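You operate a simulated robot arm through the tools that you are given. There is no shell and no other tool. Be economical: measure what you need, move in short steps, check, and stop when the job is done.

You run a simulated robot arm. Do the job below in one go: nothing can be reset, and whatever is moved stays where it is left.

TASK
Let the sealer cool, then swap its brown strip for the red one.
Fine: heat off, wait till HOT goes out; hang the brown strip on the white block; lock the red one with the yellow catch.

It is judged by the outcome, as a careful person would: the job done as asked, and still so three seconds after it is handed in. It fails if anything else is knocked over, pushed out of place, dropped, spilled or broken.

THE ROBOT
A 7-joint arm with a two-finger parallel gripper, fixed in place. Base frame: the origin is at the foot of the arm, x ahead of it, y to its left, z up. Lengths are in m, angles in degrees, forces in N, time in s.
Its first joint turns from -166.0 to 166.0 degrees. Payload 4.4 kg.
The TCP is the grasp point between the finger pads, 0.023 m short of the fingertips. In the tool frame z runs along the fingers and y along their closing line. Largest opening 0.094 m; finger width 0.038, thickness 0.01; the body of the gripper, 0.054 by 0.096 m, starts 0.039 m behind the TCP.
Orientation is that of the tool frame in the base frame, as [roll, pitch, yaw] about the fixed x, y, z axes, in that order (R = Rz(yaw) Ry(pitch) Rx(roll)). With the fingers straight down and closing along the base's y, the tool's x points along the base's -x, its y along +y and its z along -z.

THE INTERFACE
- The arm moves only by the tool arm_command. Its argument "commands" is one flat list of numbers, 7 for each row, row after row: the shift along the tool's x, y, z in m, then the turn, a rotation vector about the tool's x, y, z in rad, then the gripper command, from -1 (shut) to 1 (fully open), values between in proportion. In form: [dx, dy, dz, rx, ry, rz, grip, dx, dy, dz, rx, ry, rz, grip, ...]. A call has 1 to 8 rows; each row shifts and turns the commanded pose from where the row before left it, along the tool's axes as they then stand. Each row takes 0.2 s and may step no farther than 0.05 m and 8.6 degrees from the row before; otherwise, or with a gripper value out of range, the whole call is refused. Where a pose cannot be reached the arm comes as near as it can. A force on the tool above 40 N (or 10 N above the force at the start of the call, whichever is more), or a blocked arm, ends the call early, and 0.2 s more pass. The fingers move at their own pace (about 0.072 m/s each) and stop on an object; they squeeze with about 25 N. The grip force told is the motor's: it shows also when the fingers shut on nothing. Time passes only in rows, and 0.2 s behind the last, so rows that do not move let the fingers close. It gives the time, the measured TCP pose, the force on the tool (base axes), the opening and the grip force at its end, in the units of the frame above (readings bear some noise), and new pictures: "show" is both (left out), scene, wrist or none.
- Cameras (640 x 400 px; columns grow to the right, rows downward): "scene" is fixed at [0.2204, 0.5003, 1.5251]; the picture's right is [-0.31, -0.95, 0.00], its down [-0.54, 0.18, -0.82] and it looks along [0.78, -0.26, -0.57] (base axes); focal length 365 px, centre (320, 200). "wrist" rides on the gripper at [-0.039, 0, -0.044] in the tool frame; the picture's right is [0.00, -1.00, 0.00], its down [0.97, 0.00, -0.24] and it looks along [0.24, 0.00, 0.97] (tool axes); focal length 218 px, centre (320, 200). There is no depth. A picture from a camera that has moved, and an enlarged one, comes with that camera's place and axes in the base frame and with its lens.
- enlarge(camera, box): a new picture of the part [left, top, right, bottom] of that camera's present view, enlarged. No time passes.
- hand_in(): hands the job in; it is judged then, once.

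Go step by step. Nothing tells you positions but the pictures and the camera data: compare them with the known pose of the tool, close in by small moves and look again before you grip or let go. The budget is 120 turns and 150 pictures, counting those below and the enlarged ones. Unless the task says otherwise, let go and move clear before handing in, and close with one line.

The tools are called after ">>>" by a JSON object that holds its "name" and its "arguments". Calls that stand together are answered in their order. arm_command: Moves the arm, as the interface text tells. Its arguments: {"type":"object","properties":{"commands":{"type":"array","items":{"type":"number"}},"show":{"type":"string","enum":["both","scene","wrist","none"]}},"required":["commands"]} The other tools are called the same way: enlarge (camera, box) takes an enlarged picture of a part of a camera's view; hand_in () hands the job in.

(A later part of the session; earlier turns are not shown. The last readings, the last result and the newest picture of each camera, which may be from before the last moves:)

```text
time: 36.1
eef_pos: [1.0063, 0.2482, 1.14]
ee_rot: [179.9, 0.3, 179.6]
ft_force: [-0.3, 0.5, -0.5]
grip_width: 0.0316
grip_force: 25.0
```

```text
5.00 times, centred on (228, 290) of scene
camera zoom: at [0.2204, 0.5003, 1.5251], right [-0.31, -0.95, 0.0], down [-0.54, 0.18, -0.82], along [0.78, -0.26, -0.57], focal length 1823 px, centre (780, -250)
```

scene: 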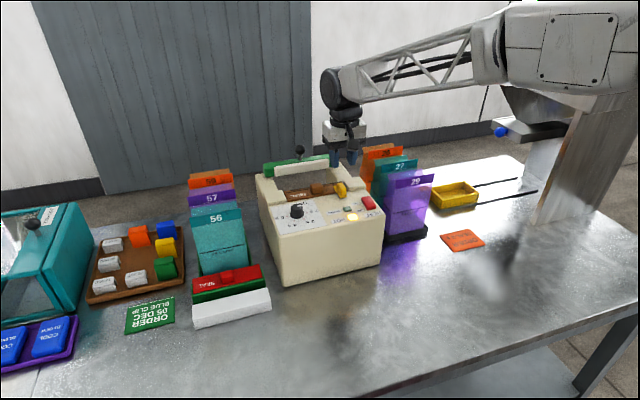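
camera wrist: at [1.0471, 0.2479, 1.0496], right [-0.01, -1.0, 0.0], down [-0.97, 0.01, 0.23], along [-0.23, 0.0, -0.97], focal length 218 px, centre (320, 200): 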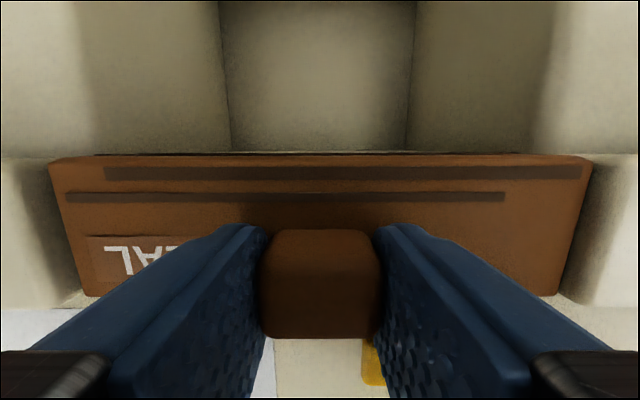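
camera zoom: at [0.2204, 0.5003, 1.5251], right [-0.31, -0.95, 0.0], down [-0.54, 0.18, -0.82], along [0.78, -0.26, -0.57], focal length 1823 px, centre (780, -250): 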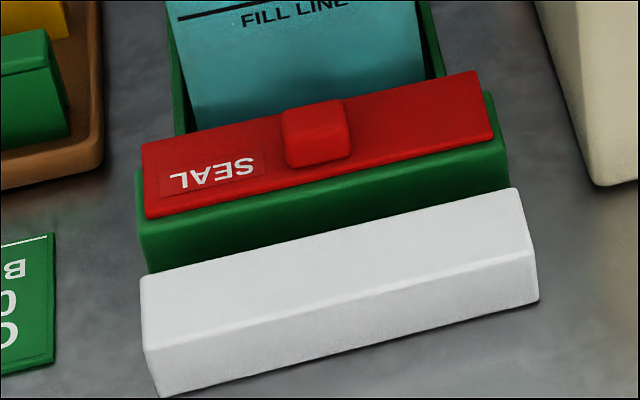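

The strip has a lip on its far (+x) edge. The white block top spans x≈0.806–0.848, y≈0.43–0.61, at z≈0.835. I'll carry the strip there at a safe height.

>>> {"name": "arm_command", "arguments": {"commands": [0.023, 0.0339, 0, 0, 0, 0, -1, 0.023, 0.0339, 0, 0, 0, 0, -1, 0.023, 0.0339, 0, 0, 0, 0, -1, 0.023, 0.0339, 0, 0, 0, 0, -1, 0.023, 0.0339, 0, 0, 0, 0, -1, 0.023, 0.0339, 0, 0, 0, 0, -1, 0.023, 0.0339, 0, 0, 0, 0, -1, 0.023, 0.0339, 0, 0, 0, 0, -1], "show": "none"}}

>>> {"name": "arm_command", "arguments": {"commands": [0, 0, 0.04, 0, 0, 0, -1, 0, 0, 0.04, 0, 0, 0, -1, 0, 0, 0.04, 0, 0, 0, -1, 0, 0, 0.04, 0, 0, 0, -1, 0, 0, 0.02, 0, 0, 0, -1, 0, 0, 0.02, 0, 0, 0, -1, 0, 0, 0, 0, 0, 0, -1]}}

>>> {"name": "enlarge", "arguments": {"camera": "scene", "box": [164, 230, 308, 330]}}

```text
time: 37.9
eef_pos: [0.8259, 0.5205, 1.1391]
ee_rot: [179.9, 0.5, 179.7]
ft_force: [0.3, 0.4, -0.5]
grip_width: 0.0315
grip_force: 24.9
```

```text
time: 39.5
eef_pos: [0.8276, 0.5208, 0.939]
ee_rot: [179.9, 0.6, 179.6]
ft_force: [0.3, 0.2, -0.8]
grip_width: 0.0314
grip_force: 25.1
camera wrist: at [0.866, 0.5209, 0.9834], right [-0.01, -1.0, 0.0], down [-0.97, 0.01, 0.23], along [-0.23, 0.0, -0.97], focal length 218 px, centre (320, 200)
```

scene: 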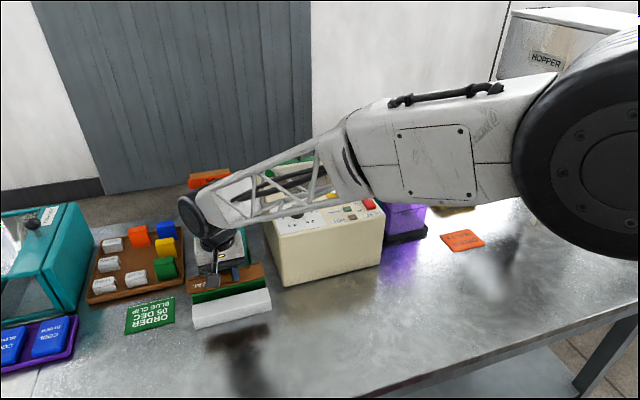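
wrist: 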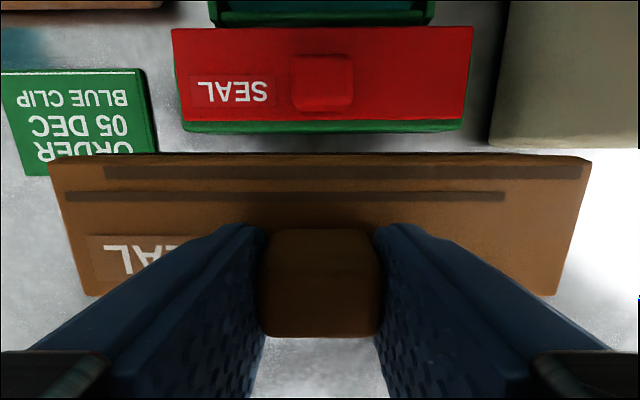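

```text
4.00 times, centred on (236, 280) of scene
camera zoom: at [0.2204, 0.5003, 1.5251], right [-0.31, -0.95, 0.0], down [-0.54, 0.18, -0.82], along [0.78, -0.26, -0.57], focal length 1458 px, centre (656, -120)
```

zoom: 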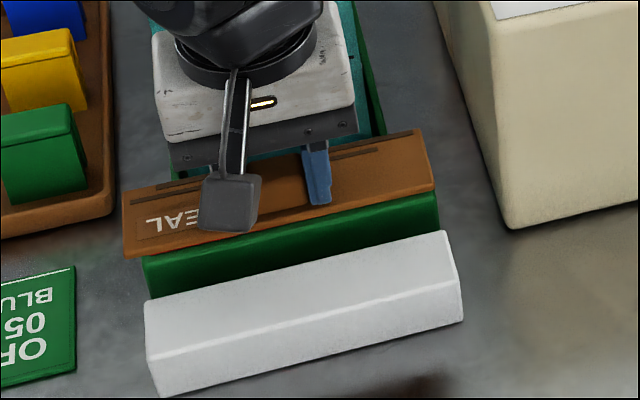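

Everything agrees with the estimates, and the strip is centred on the block in y. I'll come 3 mm nearer and lower it partway, then check the lip against the block.

>>> {"name": "arm_command", "arguments": {"commands": [0.0035, 0, 0.015, 0, 0, 0, -1, 0, 0, 0.015, 0, 0, 0, -1, 0, 0, 0.01, 0, 0, 0, -1, 0, 0, 0.005, 0, 0, 0, -1, 0, 0, 0, 0, 0, 0, -1], "show": "wrist"}}

>>> {"name": "enlarge", "arguments": {"camera": "scene", "box": [180, 255, 276, 335]}}

```text
time: 40.7
eef_pos: [0.8238, 0.5212, 0.8934]
ee_rot: [179.8, 0.4, 179.7]
ft_force: [-2.0, -1.1, 3.9]
grip_width: 0.0315
grip_force: 24.5
camera wrist: at [0.8621, 0.5208, 0.9382], right [-0.01, -1.0, 0.0], down [-0.97, 0.01, 0.23], along [-0.23, 0.0, -0.97], focal length 218 px, centre (320, 200)
```

wrist: 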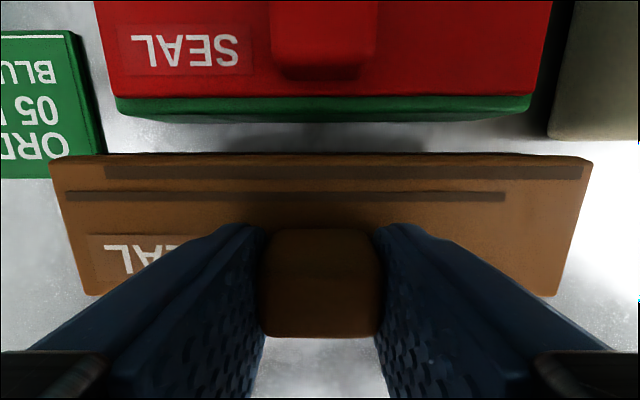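

```text
5.00 times, centred on (228, 295) of scene
camera zoom: at [0.2204, 0.5003, 1.5251], right [-0.31, -0.95, 0.0], down [-0.54, 0.18, -0.82], along [0.78, -0.26, -0.57], focal length 1823 px, centre (780, -275)
```

zoom: 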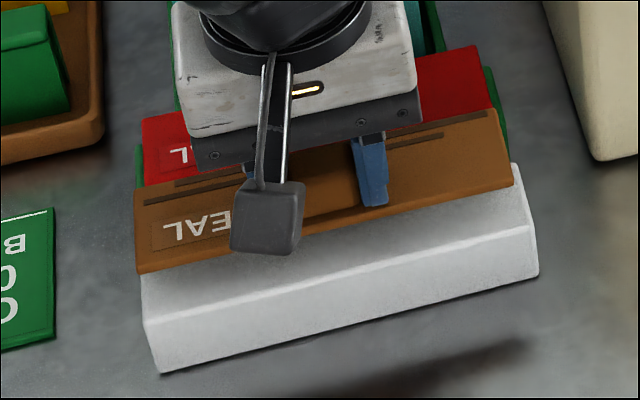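

A small upward force showed up, so the lip may be close to the block's top. I'll zoom in before going further.

>>> {"name": "enlarge", "arguments": {"camera": "scene", "box": [196, 288, 236, 318]}}

>>> {"name": "enlarge", "arguments": {"camera": "scene", "box": [256, 272, 280, 290]}}

>>> {"name": "arm_command", "arguments": {"commands": [0, 0, 0, 0, 0, 0, -1], "show": "none"}}

```text
13.33 times, centred on (216, 303) of scene
camera zoom: at [0.2204, 0.5003, 1.5251], right [-0.31, -0.95, 0.0], down [-0.54, 0.18, -0.82], along [0.78, -0.26, -0.57], focal length 4861 px, centre (1707, -1173)
```

zoom: 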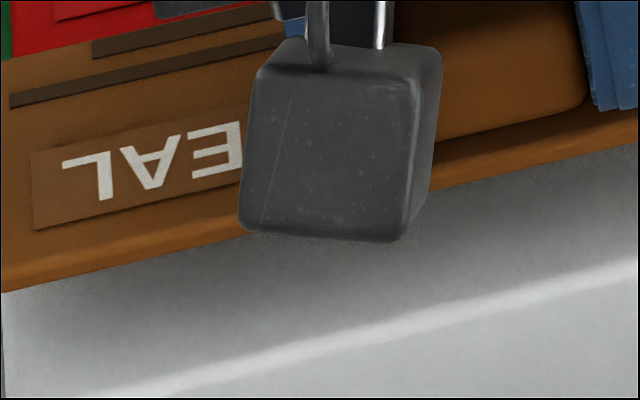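

```text
16.00 times, centred on (268, 281) of scene
camera zoom: at [0.2204, 0.5003, 1.5251], right [-0.31, -0.95, 0.0], down [-0.54, 0.18, -0.82], along [0.78, -0.26, -0.57], focal length 5834 px, centre (1152, -1096)
```

zoom: 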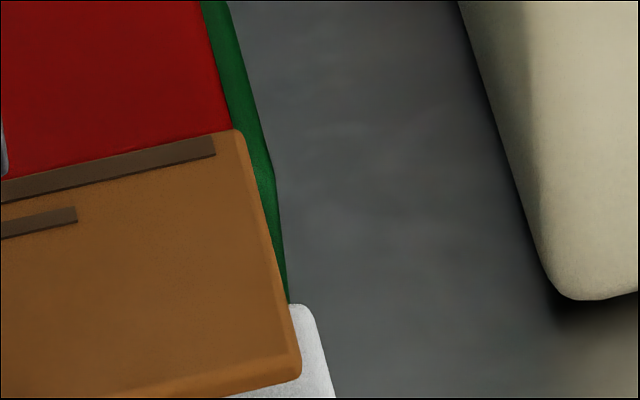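

```text
time: 41.1
eef_pos: [0.8246, 0.5208, 0.8938]
ee_rot: [179.9, 0.5, 179.6]
ft_force: [-1.6, 0.6, 6.0]
grip_width: 0.0316
grip_force: 24.7
```

The lip is touching the block top, so it isn't past the far edge yet. I'll raise it, go 8 mm further in +x so the lip lands in the gap behind the block, and lower again.

>>> {"name": "arm_command", "arguments": {"commands": [0, 0, -0.007, 0, 0, 0, -1, -0.008, 0, 0, 0, 0, 0, -1, 0, 0, 0.007, 0, 0, 0, -1, 0, 0, 0.004, 0, 0, 0, -1, 0, 0, 0.004, 0, 0, 0, -1, 0, 0, 0, 0, 0, 0, -1], "show": "wrist"}}

>>> {"name": "enlarge", "arguments": {"camera": "scene", "box": [180, 255, 276, 335]}}

```text
time: 42.5
eef_pos: [0.8331, 0.5218, 0.8857]
ee_rot: [179.9, 0.6, 179.6]
ft_force: [0.2, 0.4, -0.9]
grip_width: 0.0313
grip_force: 24.7
camera wrist: at [0.8706, 0.5208, 0.9298], right [-0.01, -1.0, 0.0], down [-0.97, 0.01, 0.23], along [-0.23, 0.0, -0.97], focal length 218 px, centre (320, 200)
```

wrist: 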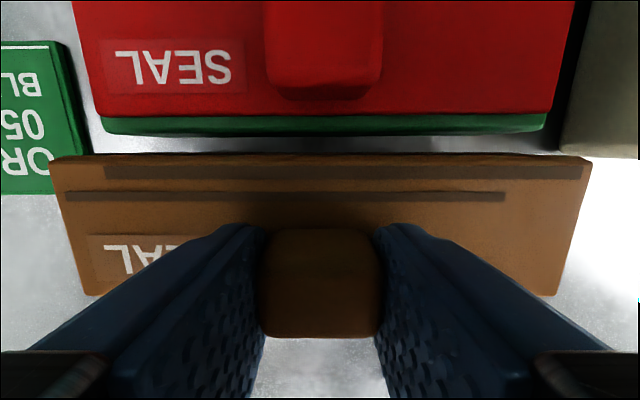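

```text
5.00 times, centred on (228, 295) of scene
camera zoom: at [0.2204, 0.5003, 1.5251], right [-0.31, -0.95, 0.0], down [-0.54, 0.18, -0.82], along [0.78, -0.26, -0.57], focal length 1823 px, centre (780, -275)
```

zoom: 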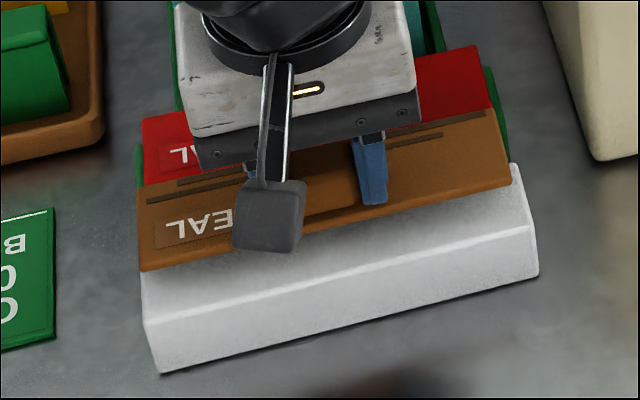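

The lip has passed the block edge with no force. I'll keep lowering until the strip seats.

>>> {"name": "arm_command", "arguments": {"commands": [0, 0, 0.005, 0, 0, 0, -1, 0, 0, 0.005, 0, 0, 0, -1, 0, 0, 0.004, 0, 0, 0, -1, 0, 0, 0.003, 0, 0, 0, -1, 0, 0, 0.002, 0, 0, 0, -1], "show": "wrist"}}

>>> {"name": "enlarge", "arguments": {"camera": "scene", "box": [180, 255, 276, 335]}}

```text
time: 43.7
eef_pos: [0.8319, 0.5213, 0.8669]
ee_rot: [179.8, 0.5, 179.6]
ft_force: [-1.8, -1.4, 4.1]
grip_width: 0.0315
grip_force: 24.6
camera wrist: at [0.8707, 0.5204, 0.9114], right [-0.01, -1.0, 0.0], down [-0.97, 0.01, 0.23], along [-0.23, 0.0, -0.97], focal length 218 px, centre (320, 200)
```

wrist: 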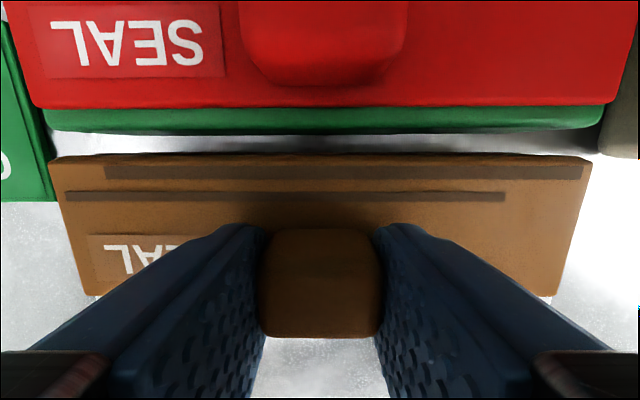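

```text
5.00 times, centred on (228, 295) of scene
camera zoom: at [0.2204, 0.5003, 1.5251], right [-0.31, -0.95, 0.0], down [-0.54, 0.18, -0.82], along [0.78, -0.26, -0.57], focal length 1823 px, centre (780, -275)
```

zoom: 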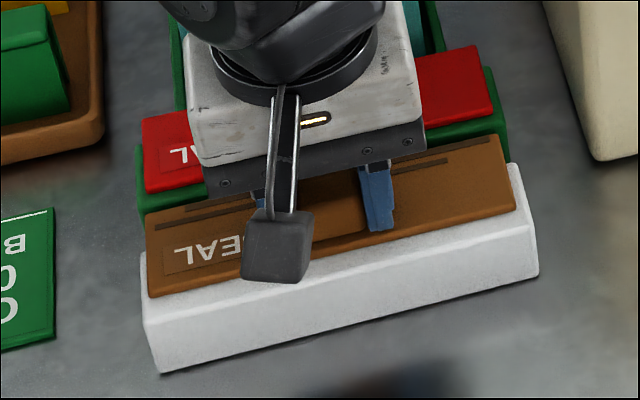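

It's seated, with a light contact force. I'll ease it back towards the block so the lip sits close to the far face, watching the x force.

>>> {"name": "arm_command", "arguments": {"commands": [0, 0, -0.0015, 0, 0, 0, -1, 0.002, 0, 0, 0, 0, 0, -1, 0.001, 0, 0, 0, 0, 0, -1, 0, 0, 0, 0, 0, 0, -1], "show": "none"}}

```text
time: 44.7
eef_pos: [0.8291, 0.5206, 0.8677]
ee_rot: [179.8, 0.5, 179.6]
ft_force: [-0.6, 0.3, -0.9]
grip_width: 0.0315
grip_force: 25.2
```

>>> {"name": "arm_command", "arguments": {"commands": [0.0015, 0, 0, 0, 0, 0, -1, 0, 0, 0, 0, 0, 0, -1], "show": "none"}}

```text
time: 45.3
eef_pos: [0.8282, 0.5206, 0.8672]
ee_rot: [179.8, 0.5, 179.7]
ft_force: [0.7, -0.1, -0.5]
grip_width: 0.0319
grip_force: 25.1
```

No side force. I'll lower it the last millimetre and let go.

>>> {"name": "arm_command", "arguments": {"commands": [0, 0, 0.0015, 0, 0, 0, -1, 0, 0, 0, 0, 0, 0, -0.1, 0, 0, 0, 0, 0, 0, 0.1, 0, 0, 0, 0, 0, 0, 0.1, 0, 0, 0, 0, 0, 0, 0.1], "show": "wrist"}}

>>> {"name": "enlarge", "arguments": {"camera": "scene", "box": [180, 255, 276, 335]}}

```text
time: 46.5
eef_pos: [0.8281, 0.5206, 0.8673]
ee_rot: [179.9, 0.6, 179.7]
ft_force: [-0.8, 2.7, 5.8]
grip_width: 0.0508
grip_force: 0.0
camera wrist: at [0.8661, 0.5209, 0.9113], right [-0.01, -1.0, 0.0], down [-0.97, 0.01, 0.23], along [-0.23, 0.0, -0.97], focal length 218 px, centre (320, 200)
```

wrist: 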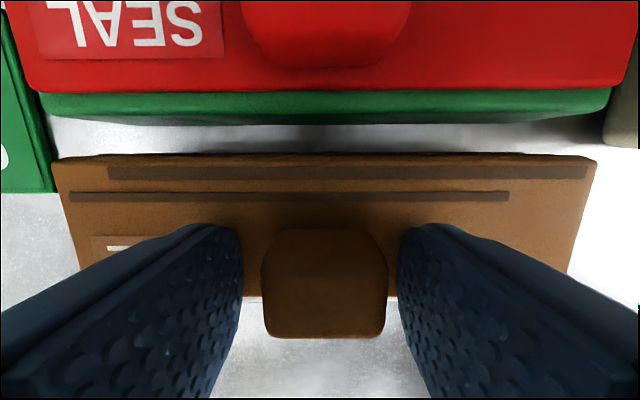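

```text
5.00 times, centred on (228, 295) of scene
camera zoom: at [0.2204, 0.5003, 1.5251], right [-0.31, -0.95, 0.0], down [-0.54, 0.18, -0.82], along [0.78, -0.26, -0.57], focal length 1823 px, centre (780, -275)
```

zoom: 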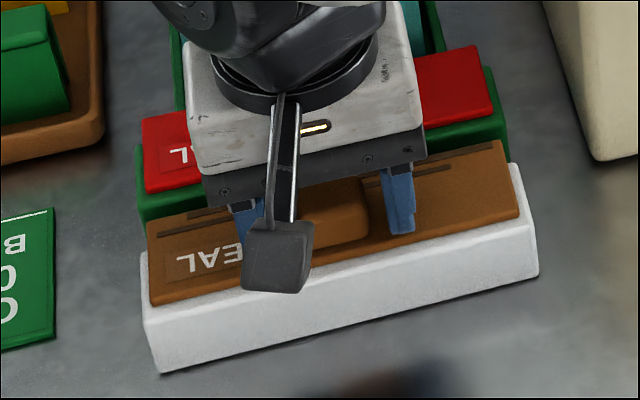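

The strip stays flat on the white block. I'll lift clear and check that it holds.

>>> {"name": "arm_command", "arguments": {"commands": [0, 0, -0.005, 0, 0, 0, 0.1, 0, 0, -0.015, 0, 0, 0, 0.1, 0, 0, -0.03, 0, 0, 0, 0.1, 0, 0, -0.04, 0, 0, 0, 0.1, -0.03, 0, 0, 0, 0, 0, 0.05, -0.03, 0, 0, 0, 0, 0, 0.05], "show": "both"}}

>>> {"name": "enlarge", "arguments": {"camera": "scene", "box": [180, 245, 276, 325]}}

```text
time: 47.9
eef_pos: [0.887, 0.5205, 0.9576]
ee_rot: [179.9, 0.4, 179.6]
ft_force: [0.7, -0.2, -0.3]
grip_width: 0.0492
grip_force: 0.1
camera wrist: at [0.9249, 0.5205, 1.0011], right [-0.01, -1.0, 0.0], down [-0.97, 0.01, 0.23], along [-0.23, 0.0, -0.97], focal length 218 px, centre (320, 200)
```

scene: 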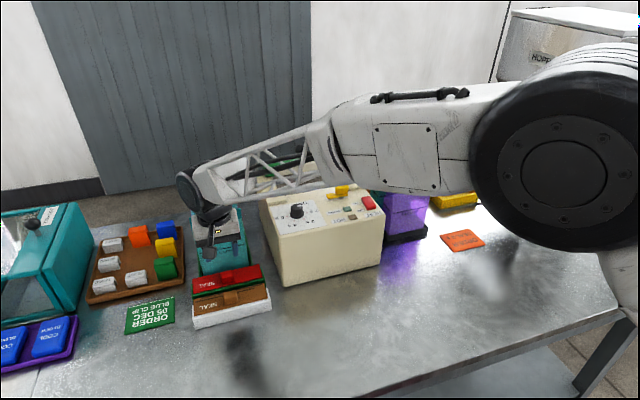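
wrist: 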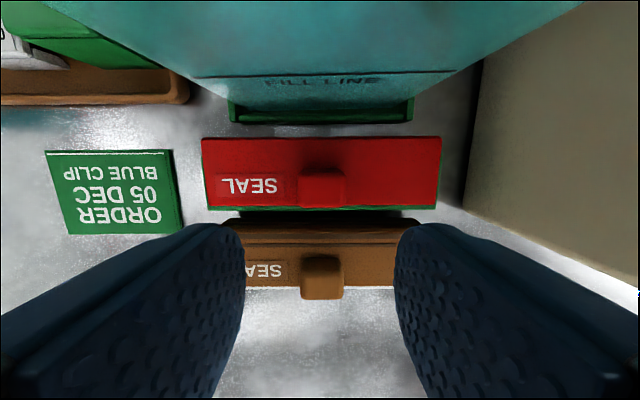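

```text
5.00 times, centred on (228, 285) of scene
camera zoom: at [0.2204, 0.5003, 1.5251], right [-0.31, -0.95, 0.0], down [-0.54, 0.18, -0.82], along [0.78, -0.26, -0.57], focal length 1823 px, centre (780, -225)
```

zoom: 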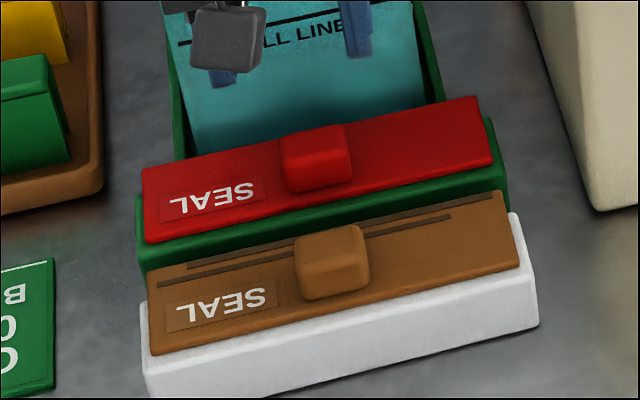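

The brown strip hangs securely on the white block. Next is the red knob, centred around (0.893, 0.520). The bag behind is close to the wrist camera, so I'll tilt the tool about 6° away from it and descend in steps.

>>> {"name": "arm_command", "arguments": {"commands": [0, -0.001, 0, 0, -0.1, 0, 0.07, 0.003, 0, 0.03, 0, 0, 0, 0.07, 0.0022, 0, 0.022, 0, 0, 0, 0.07, 0, 0, 0, 0, 0, 0, 0.07], "show": "both"}}

>>> {"name": "enlarge", "arguments": {"camera": "scene", "box": [180, 220, 276, 300]}}

```text
time: 48.9
eef_pos: [0.8873, 0.5201, 0.9045]
ee_rot: [179.8, 6.1, 179.5]
ft_force: [-0.7, 0.0, 0.3]
grip_width: 0.0505
grip_force: 0.0
camera wrist: at [0.921, 0.5192, 0.9519], right [-0.01, -1.0, 0.0], down [-0.99, 0.01, 0.13], along [-0.13, 0.0, -0.99], focal length 218 px, centre (320, 200)
```

scene: 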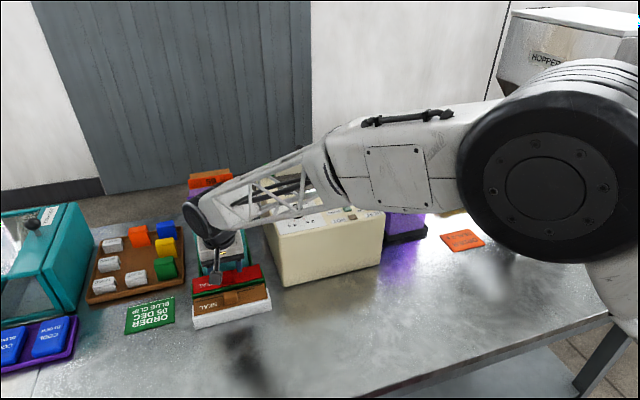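
wrist: 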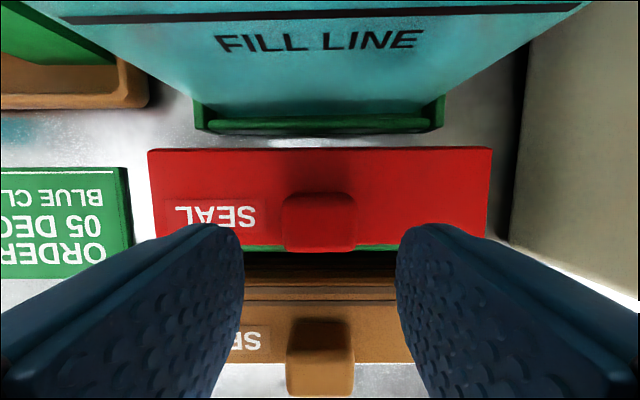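

```text
5.00 times, centred on (228, 260) of scene
camera zoom: at [0.2204, 0.5003, 1.5251], right [-0.31, -0.95, 0.0], down [-0.54, 0.18, -0.82], along [0.78, -0.26, -0.57], focal length 1823 px, centre (780, -100)
```

zoom: 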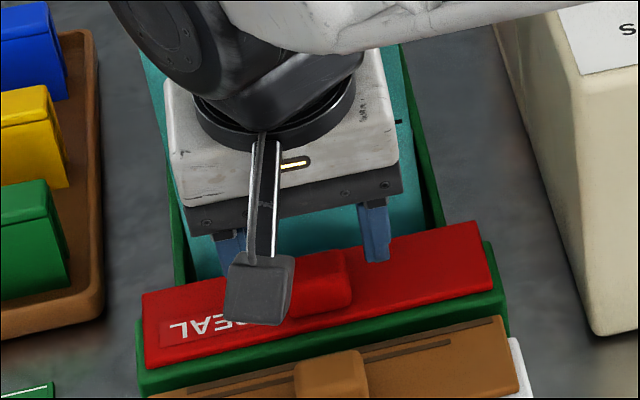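

There's about 2 cm of clearance to the bag, and the knob is centred between the fingers. I'll continue down to grip height.

>>> {"name": "arm_command", "arguments": {"commands": [-0.001, 0, 0.02, 0, 0, 0, 0.07, 0.0, 0, 0.01, 0, 0, 0, 0.07, 0, 0, 0.004, 0, 0, 0, 0.07, 0, 0, 0.0015, 0, 0, 0, 0.07, 0, 0, 0.0015, 0, 0, 0, 0.07], "show": "wrist"}}

>>> {"name": "enlarge", "arguments": {"camera": "scene", "box": [180, 235, 276, 315]}}

```text
time: 50.1
eef_pos: [0.8925, 0.5195, 0.8689]
ee_rot: [180.0, 6.1, 179.6]
ft_force: [-1.5, 0.7, 0.8]
grip_width: 0.0501
grip_force: 0.1
camera wrist: at [0.9263, 0.519, 0.9161], right [-0.01, -1.0, 0.0], down [-0.99, 0.01, 0.13], along [-0.13, 0.0, -0.99], focal length 218 px, centre (320, 200)
```

wrist: 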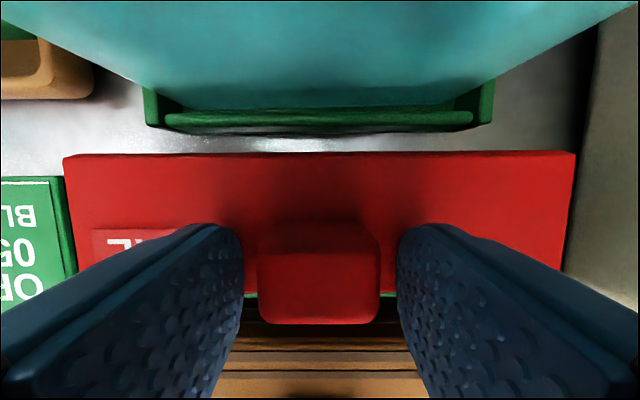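

```text
5.00 times, centred on (228, 275) of scene
camera zoom: at [0.2204, 0.5003, 1.5251], right [-0.31, -0.95, 0.0], down [-0.54, 0.18, -0.82], along [0.78, -0.26, -0.57], focal length 1823 px, centre (780, -175)
```

zoom: 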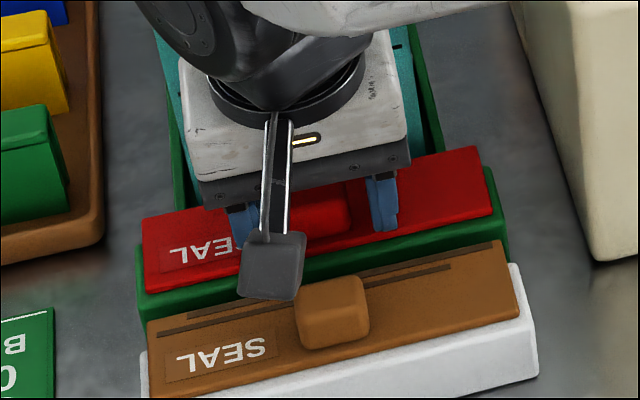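

>>> {"name": "arm_command", "arguments": {"commands": [0, 0, 0.001, 0, 0, 0, 0.07, 0, 0, 0, 0, 0, 0, -1, 0, 0, 0, 0, 0, 0, -1, 0, 0, 0, 0, 0, 0, -1, 0, 0, 0, 0, 0, 0, -1], "show": "none"}}

```text
time: 51.3
eef_pos: [0.8925, 0.5198, 0.8673]
ee_rot: [180.0, 6.2, 179.5]
ft_force: [0.8, 6.5, 11.9]
grip_width: 0.0316
grip_force: 25.5
```

The red knob is gripped at 31.6 mm. I'll lift straight up slowly.

>>> {"name": "arm_command", "arguments": {"commands": [-0.0003, 0, -0.003, 0, 0, 0, -1, -0.0005, 0, -0.005, 0, 0, 0, -1, -0.001, 0, -0.01, 0, 0, 0, -1, -0.0015, 0, -0.015, 0, 0, 0, -1, -0.002, 0, -0.02, 0, 0, 0, -1, -0.002, 0, -0.02, 0, 0, 0, -1], "show": "wrist"}}

>>> {"name": "enlarge", "arguments": {"camera": "scene", "box": [180, 220, 276, 320]}}

```text
time: 52.7
eef_pos: [0.892, 0.5193, 0.9412]
ee_rot: [179.9, 6.1, 179.6]
ft_force: [0.6, -0.4, -0.9]
grip_width: 0.0314
grip_force: 25.1
camera wrist: at [0.9261, 0.519, 0.9885], right [-0.01, -1.0, 0.0], down [-0.99, 0.01, 0.13], along [-0.13, 0.0, -0.99], focal length 218 px, centre (320, 200)
```

wrist: 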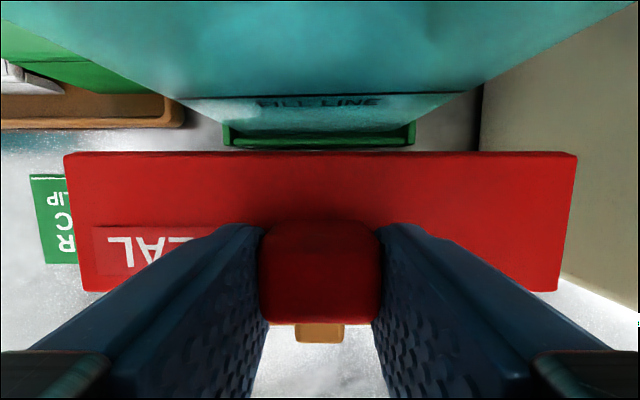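

```text
4.00 times, centred on (228, 270) of scene
camera zoom: at [0.2204, 0.5003, 1.5251], right [-0.31, -0.95, 0.0], down [-0.54, 0.18, -0.82], along [0.78, -0.26, -0.57], focal length 1458 px, centre (688, -80)
```

zoom: 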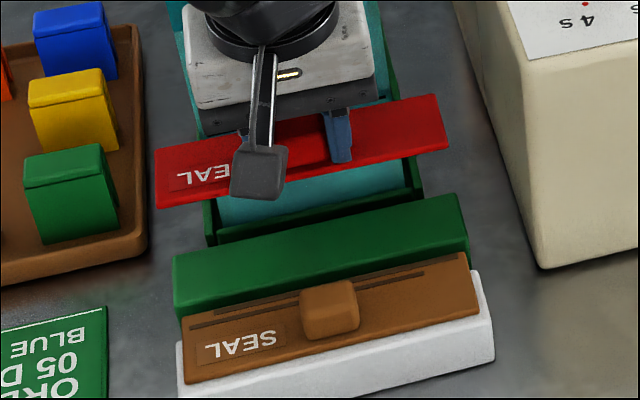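

The red strip is free and level. I'll move back from the bag, rise, then carry it over the sealer while keeping the tilt.

>>> {"name": "arm_command", "arguments": {"commands": [0.0167, 0, -0.0319, 0, 0, 0, -1, 0.0167, 0, -0.0319, 0, 0, 0, -1, -0.0048, 0, -0.0447, 0, 0, 0, -1, -0.0048, 0, -0.0447, 0, 0, 0, -1, -0.0048, 0, -0.0447, 0, 0, 0, -1], "show": "none"}}

>>> {"name": "arm_command", "arguments": {"commands": [-0.02195, -0.03864, 0.00235, 0, 0, 0, -1, -0.02195, -0.03864, 0.00235, 0, 0, 0, -1, -0.02195, -0.03864, 0.00235, 0, 0, 0, -1, -0.02195, -0.03864, 0.00235, 0, 0, 0, -1, -0.02195, -0.03864, 0.00235, 0, 0, 0, -1, -0.02195, -0.03864, 0.00235, 0, 0, 0, -1, -0.02195, -0.03864, 0.00235, 0, 0, 0, -1, 0, 0, 0, 0, 0, 0, -1], "show": "wrist"}}

>>> {"name": "enlarge", "arguments": {"camera": "scene", "box": [250, 120, 378, 210]}}

```text
time: 53.9
eef_pos: [0.8522, 0.5187, 1.1353]
ee_rot: [-180.0, 6.1, 179.6]
ft_force: [-0.3, 0.7, -2.3]
grip_width: 0.0317
grip_force: 25.2
```

```text
time: 55.7
eef_pos: [1.0042, 0.2471, 1.1336]
ee_rot: [179.8, 6.3, 179.6]
ft_force: [0.2, 0.3, -1.1]
grip_width: 0.0315
grip_force: 25.2
camera wrist: at [1.0388, 0.2471, 1.1823], right [-0.01, -1.0, 0.0], down [-0.99, 0.01, 0.13], along [-0.13, 0.0, -0.99], focal length 218 px, centre (320, 200)
```

wrist: 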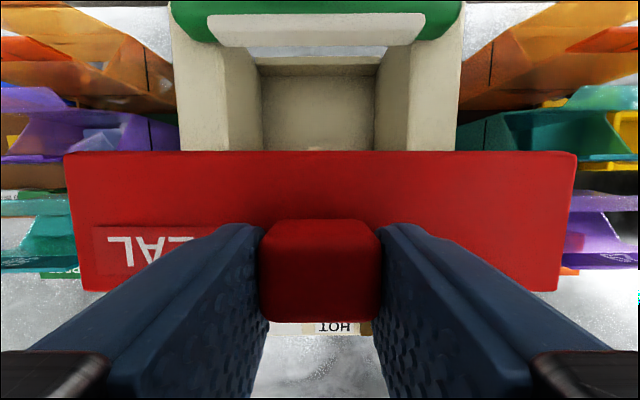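

```text
4.44 times, centred on (314, 165) of scene
camera zoom: at [0.2204, 0.5003, 1.5251], right [-0.31, -0.95, 0.0], down [-0.54, 0.18, -0.82], along [0.78, -0.26, -0.57], focal length 1620 px, centre (347, 356)
```

zoom: 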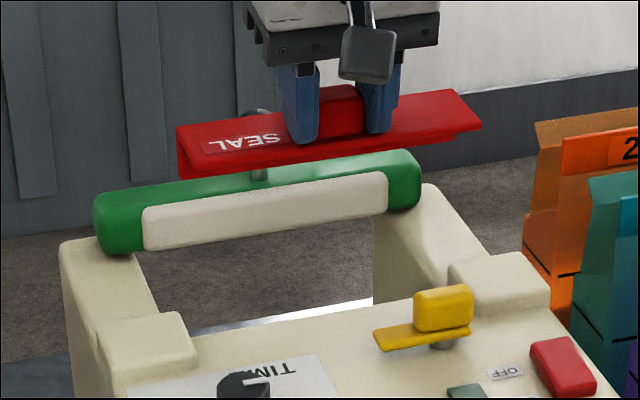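

The strip is over its slot. I'll fine-adjust by about 1 mm and come down to just above the seat.

>>> {"name": "arm_command", "arguments": {"commands": [0.0012, 0.0008, 0.026, 0, 0, 0, -1, 0.0027, 0, 0.0249, 0, 0, 0, -1, 0.0021, 0, 0.0199, 0, 0, 0, -1, 0.0016, 0, 0.0149, 0, 0, 0, -1, 0, 0, 0, 0, 0, 0, -1], "show": "wrist"}}

>>> {"name": "enlarge", "arguments": {"camera": "scene", "box": [260, 140, 372, 210]}}

```text
time: 56.9
eef_pos: [1.0061, 0.2476, 1.0476]
ee_rot: [179.9, 6.1, 179.6]
ft_force: [0.0, 0.9, -1.0]
grip_width: 0.0314
grip_force: 25.1
camera wrist: at [1.0388, 0.2483, 1.0959], right [-0.01, -1.0, 0.0], down [-0.99, 0.01, 0.13], along [-0.13, 0.0, -0.99], focal length 218 px, centre (320, 200)
```

wrist: 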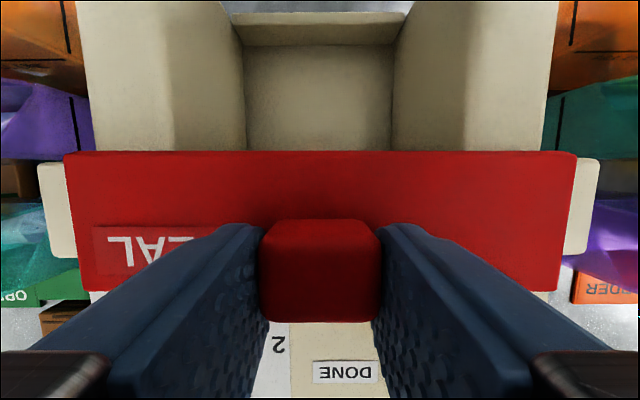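

```text
5.71 times, centred on (316, 175) of scene
camera zoom: at [0.2204, 0.5003, 1.5251], right [-0.31, -0.95, 0.0], down [-0.54, 0.18, -0.82], along [0.78, -0.26, -0.57], focal length 2084 px, centre (343, 343)
```

zoom: 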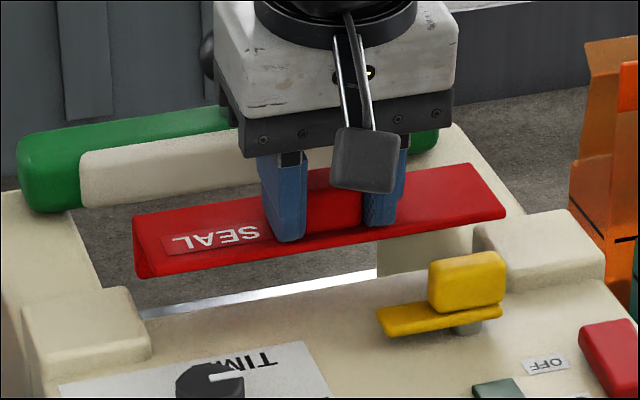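

Left–right alignment looks good. I'll nudge +x by 1.5 mm and lower in small steps.

>>> {"name": "arm_command", "arguments": {"commands": [-0.0009, 0.0003, 0.006, 0, 0, 0, -1, 0.0006, 0, 0.006, 0, 0, 0, -1, 0.0006, 0, 0.006, 0, 0, 0, -1, 0.0005, 0, 0.005, 0, 0, 0, -1, 0.0004, 0, 0.004, 0, 0, 0, -1], "show": "none"}}

>>> {"name": "enlarge", "arguments": {"camera": "scene", "box": [264, 150, 360, 210]}}

```text
time: 58.1
eef_pos: [1.0082, 0.2499, 1.0217]
ee_rot: [179.9, 6.3, 179.6]
ft_force: [0.2, 0.9, -0.6]
grip_width: 0.0315
grip_force: 24.3
```

```text
6.67 times, centred on (312, 180) of scene
camera zoom: at [0.2204, 0.5003, 1.5251], right [-0.31, -0.95, 0.0], down [-0.54, 0.18, -0.82], along [0.78, -0.26, -0.57], focal length 2431 px, centre (373, 333)
```

zoom: 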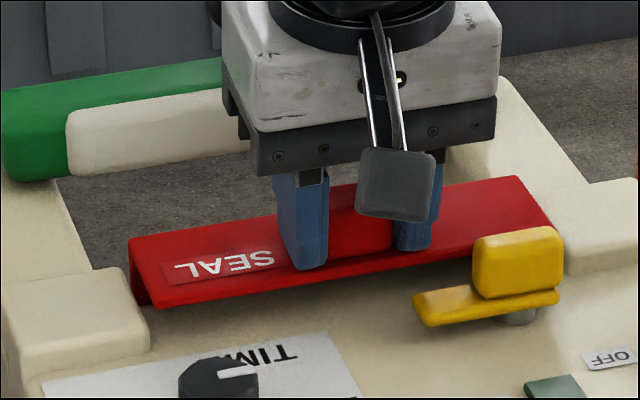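

The lip is going in behind the bar with no force. I'll keep lowering towards the seat.

>>> {"name": "arm_command", "arguments": {"commands": [0.0004, 0, 0.004, 0, 0, 0, -1, 0.0004, 0, 0.004, 0, 0, 0, -1, 0.0003, 0, 0.003, 0, 0, 0, -1, 0.0002, 0, 0.002, 0, 0, 0, -1, 0.0002, 0, 0.0015, 0, 0, 0, -1], "show": "wrist"}}

>>> {"name": "enlarge", "arguments": {"camera": "scene", "box": [264, 150, 360, 210]}}

```text
time: 59.3
eef_pos: [1.0065, 0.2492, 1.0066]
ee_rot: [180.0, 6.2, 179.6]
ft_force: [0.4, 0.1, -0.4]
grip_width: 0.0315
grip_force: 25.0
camera wrist: at [1.041, 0.2491, 1.0548], right [-0.01, -1.0, 0.0], down [-0.99, 0.01, 0.13], along [-0.13, 0.0, -0.99], focal length 218 px, centre (320, 200)
```

wrist: 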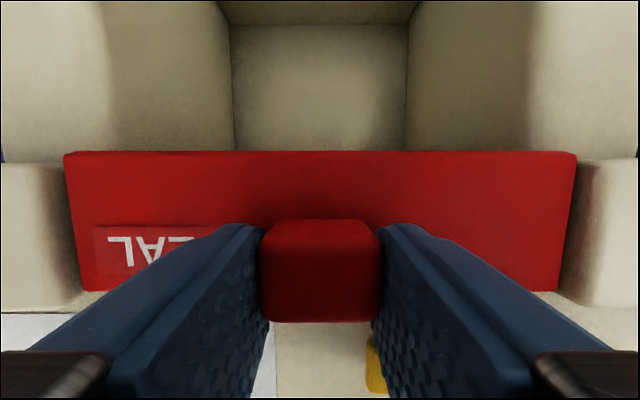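

```text
6.67 times, centred on (312, 180) of scene
camera zoom: at [0.2204, 0.5003, 1.5251], right [-0.31, -0.95, 0.0], down [-0.54, 0.18, -0.82], along [0.78, -0.26, -0.57], focal length 2431 px, centre (373, 333)
```

zoom: 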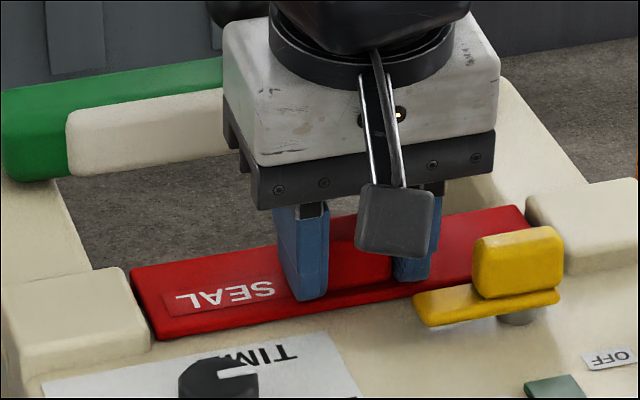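

It's in the slot with almost no gap. I'll go down in 1 mm steps until it bottoms.

>>> {"name": "arm_command", "arguments": {"commands": [0.0001, 0, 0.001, 0, 0, 0, -1, 0.0001, 0, 0.001, 0, 0, 0, -1], "show": "none"}}

>>> {"name": "arm_command", "arguments": {"commands": [0.0001, 0, 0.001, 0, 0, 0, -1, 0, 0, 0, 0, 0, 0, -1], "show": "none"}}

>>> {"name": "enlarge", "arguments": {"camera": "scene", "box": [264, 150, 360, 210]}}

```text
time: 59.9
eef_pos: [1.0073, 0.2494, 1.0059]
ee_rot: [179.9, 6.2, 179.5]
ft_force: [-4.0, 1.3, 8.5]
grip_width: 0.0315
grip_force: 25.0
```

```text
time: 60.5
eef_pos: [1.0087, 0.2497, 1.0047]
ee_rot: [179.9, 6.3, 179.5]
ft_force: [-5.2, -0.8, 24.7]
grip_width: 0.0315
grip_force: 24.7
```

```text
6.67 times, centred on (312, 180) of scene
camera zoom: at [0.2204, 0.5003, 1.5251], right [-0.31, -0.95, 0.0], down [-0.54, 0.18, -0.82], along [0.78, -0.26, -0.57], focal length 2431 px, centre (373, 333)
```

zoom: 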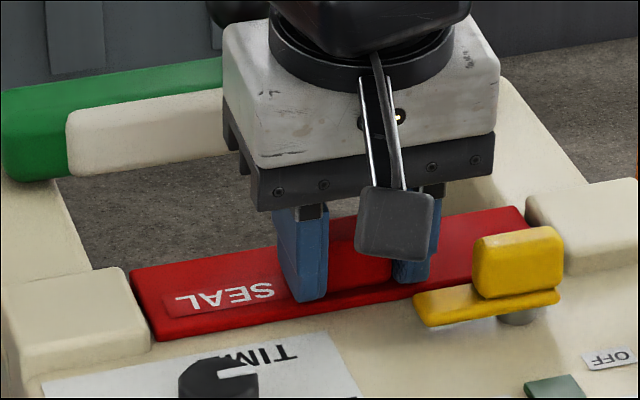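

It's bottomed and firmly seated. I'll relieve the pressure, open, and lift away.

>>> {"name": "arm_command", "arguments": {"commands": [-0.0001, 0, -0.0015, 0, 0, 0, -1, 0, 0, 0, 0, 0, 0, 0.05, 0, 0, 0, 0, 0, 0, 0.05, 0, 0, 0, 0, 0, 0, 0.05, -0.0015, 0, -0.015, 0, 0, 0, 0.05, -0.003, 0, -0.03, 0, 0, 0, 0.05, -0.004, 0, -0.04, 0, 0, 0, 0.05, 0, 0, -0.03, 0, 0.105, 0, 0.05], "show": "wrist"}}

>>> {"name": "enlarge", "arguments": {"camera": "scene", "box": [264, 150, 360, 210]}}

```text
time: 62.3
eef_pos: [1.0034, 0.2495, 1.1182]
ee_rot: [179.9, 0.1, 179.6]
ft_force: [0.0, 0.4, -1.7]
grip_width: 0.0494
grip_force: 0.0
camera wrist: at [1.0422, 0.2487, 1.1628], right [-0.01, -1.0, 0.0], down [-0.97, 0.01, 0.24], along [-0.24, 0.0, -0.97], focal length 218 px, centre (320, 200)
```

wrist: 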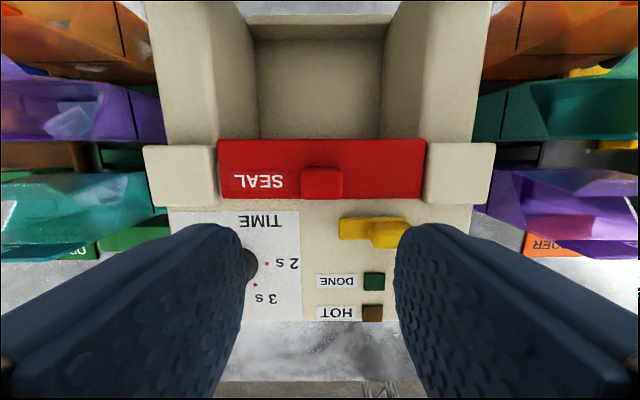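

```text
6.67 times, centred on (312, 180) of scene
camera zoom: at [0.2204, 0.5003, 1.5251], right [-0.31, -0.95, 0.0], down [-0.54, 0.18, -0.82], along [0.78, -0.26, -0.57], focal length 2431 px, centre (373, 333)
```

zoom: 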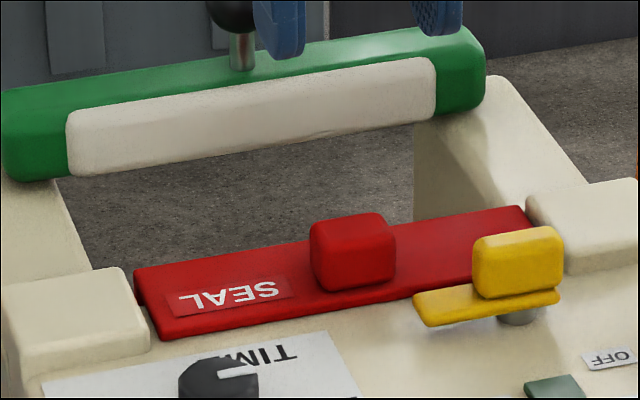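

The red strip sits flush in the slot. I'll go to the catch: move over its handle, turn to yaw −90, then come down.

>>> {"name": "arm_command", "arguments": {"commands": [0.015, -0.0293, 0, 0, 0, 0, -0.36, 0.015, -0.0293, 0, 0, 0, 0, -0.36, 0, 0, 0, 0, 0, -0.143, -0.36, 0, 0, 0, 0, 0, -0.143, -0.36, 0, 0, 0, 0, 0, -0.143, -0.36, 0, 0, 0, 0, 0, -0.143, -0.36, 0, 0, 0, 0, 0, -0.143, -0.36, 0, 0, 0, 0, 0, -0.143, -0.36], "show": "none"}}

>>> {"name": "arm_command", "arguments": {"commands": [0, 0, 0, 0, 0, -0.143, -0.36, 0, 0, 0, 0, 0, -0.143, -0.36, 0, 0, 0, 0, 0, -0.143, -0.36, 0, 0, 0, 0, 0, -0.143, -0.36, 0, 0, 0, 0, 0, -0.135, -0.36, 0, 0, 0.04, 0, 0, 0, -0.36, 0, 0, 0.015, 0, 0, 0, -0.36, 0, 0, 0, 0, 0, 0, -0.36], "show": "wrist"}}

```text
time: 64.1
eef_pos: [0.9725, 0.1904, 1.1196]
ee_rot: [-179.8, 0.2, -131.2]
ft_force: [0.2, 0.0, 0.8]
grip_width: 0.0302
grip_force: 0.1
```

```text
time: 65.9
eef_pos: [0.9741, 0.1923, 1.0662]
ee_rot: [-179.9, 0.1, -90.7]
ft_force: [0.5, 0.1, -0.2]
grip_width: 0.0301
grip_force: 0.0
camera wrist: at [0.9736, 0.2303, 1.1095], right [1.0, -0.01, 0.0], down [-0.01, -0.97, 0.24], along [0.0, -0.24, -0.97], focal length 218 px, centre (320, 200)
```

wrist: 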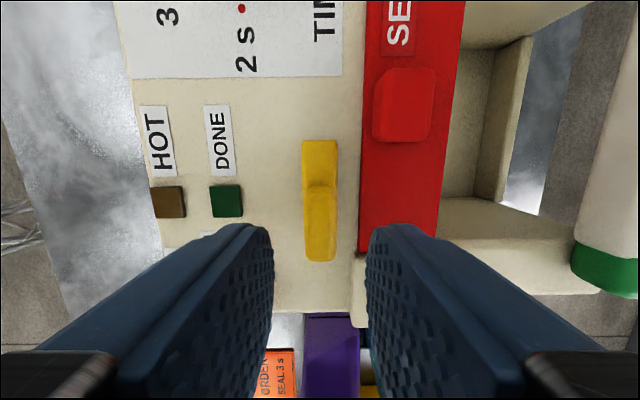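

The handle is centred between the fingers. I'll come down, grip it, and check.

>>> {"name": "arm_command", "arguments": {"commands": [0, 0, 0.025, 0, 0, 0, -0.36, 0, 0, 0.018, 0, 0, 0, -0.36, 0, 0, 0.008, 0, 0, 0, -0.36, 0, 0, 0, 0, 0, 0, -0.36, 0, 0, 0, 0, 0, 0, -1, 0, 0, 0, 0, 0, 0, -1, 0, 0, 0, 0, 0, 0, -1], "show": "wrist"}}

```text
time: 67.5
eef_pos: [0.9734, 0.1916, 1.0142]
ee_rot: [-179.8, 0.0, -90.9]
ft_force: [18.8, 0.7, -5.0]
grip_width: 0.0159
grip_force: 45.0
camera wrist: at [0.974, 0.2306, 1.0584], right [1.0, -0.01, 0.0], down [-0.01, -0.97, 0.24], along [0.0, -0.24, -0.97], focal length 218 px, centre (320, 200)
```

wrist: 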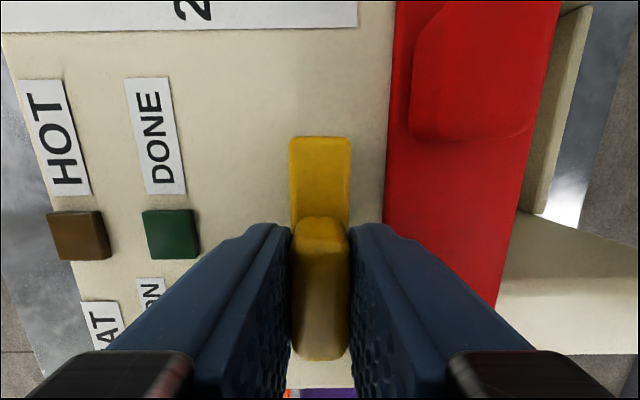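

Gripped. I'll turn it back clockwise over the strip.

>>> {"name": "arm_command", "arguments": {"commands": [0, -0.0008, 0, 0, 0, 0, -1, 0, 0, 0, 0, 0, 0.14, -1, 0, 0, 0, 0, 0, 0.14, -1, 0, 0, 0, 0, 0, 0.14, -1, 0, 0, 0, 0, 0, 0.14, -1, 0, 0, 0, 0, 0, 0.14, -1, 0, 0, 0, 0, 0, 0.14, -1], "show": "wrist"}}

```text
time: 69.1
eef_pos: [0.9739, 0.1914, 1.0134]
ee_rot: [-180.0, 0.2, -139.0]
ft_force: [-11.2, 16.8, -4.1]
grip_width: 0.016
grip_force: 45.0
camera wrist: at [1.0029, 0.2172, 1.0584], right [0.66, -0.75, 0.0], down [-0.73, -0.64, 0.24], along [-0.18, -0.16, -0.97], focal length 218 px, centre (320, 200)
```

wrist: 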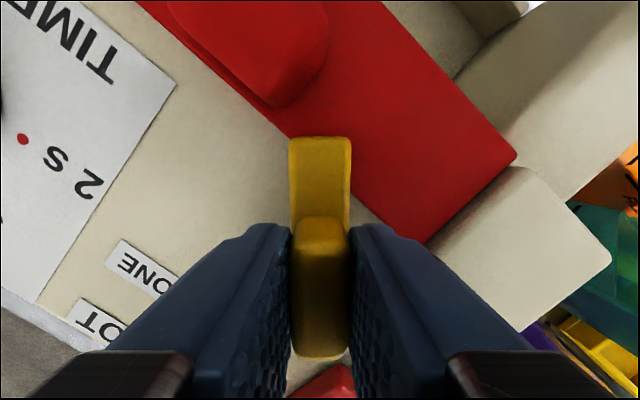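

The tongue is sliding over the red strip. I'll turn the remaining ~41° to the stop.

>>> {"name": "arm_command", "arguments": {"commands": [0, 0, 0, 0, 0, 0.14, -1, 0, 0, 0, 0, 0, 0.14, -1, 0, 0, 0, 0, 0, 0.14, -1, 0, 0, 0, 0, 0, 0.14, -1, 0, 0, 0, 0, 0, 0.14, -1, 0, 0, 0, 0, 0, 0.03, -1, 0, 0, 0, 0, 0, 0, -1], "show": "wrist"}}

>>> {"name": "enlarge", "arguments": {"camera": "scene", "box": [280, 150, 376, 210]}}

```text
time: 70.7
eef_pos: [0.9742, 0.1923, 1.0132]
ee_rot: [179.9, 0.1, 179.3]
ft_force: [-19.5, 32.5, -5.0]
grip_width: 0.0156
grip_force: 45.0
camera wrist: at [1.0125, 0.1911, 1.0584], right [-0.01, -1.0, 0.0], down [-0.97, 0.01, 0.24], along [-0.24, 0.0, -0.97], focal length 218 px, centre (320, 200)
```

wrist: 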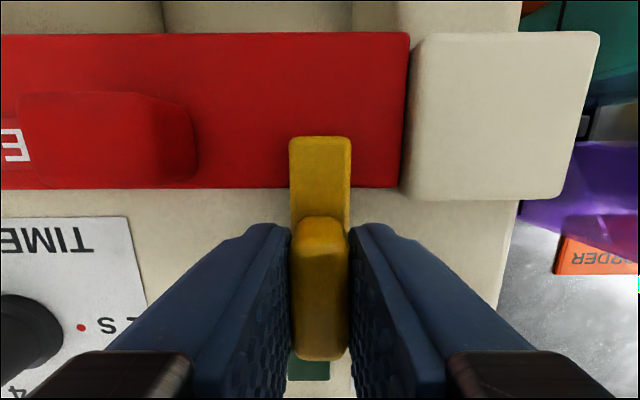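

```text
6.67 times, centred on (328, 180) of scene
camera zoom: at [0.2204, 0.5003, 1.5251], right [-0.31, -0.95, 0.0], down [-0.54, 0.18, -0.82], along [0.78, -0.26, -0.57], focal length 2431 px, centre (267, 333)
```

zoom: 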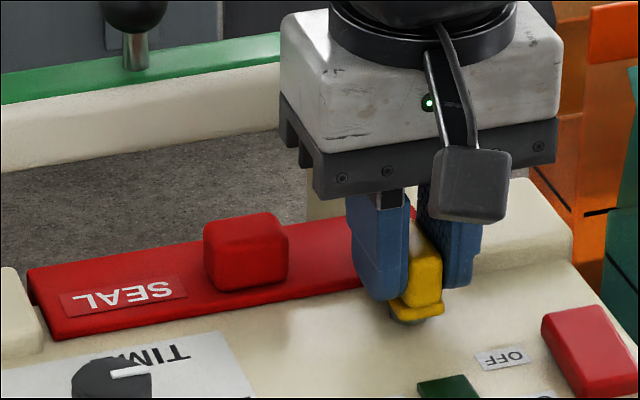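

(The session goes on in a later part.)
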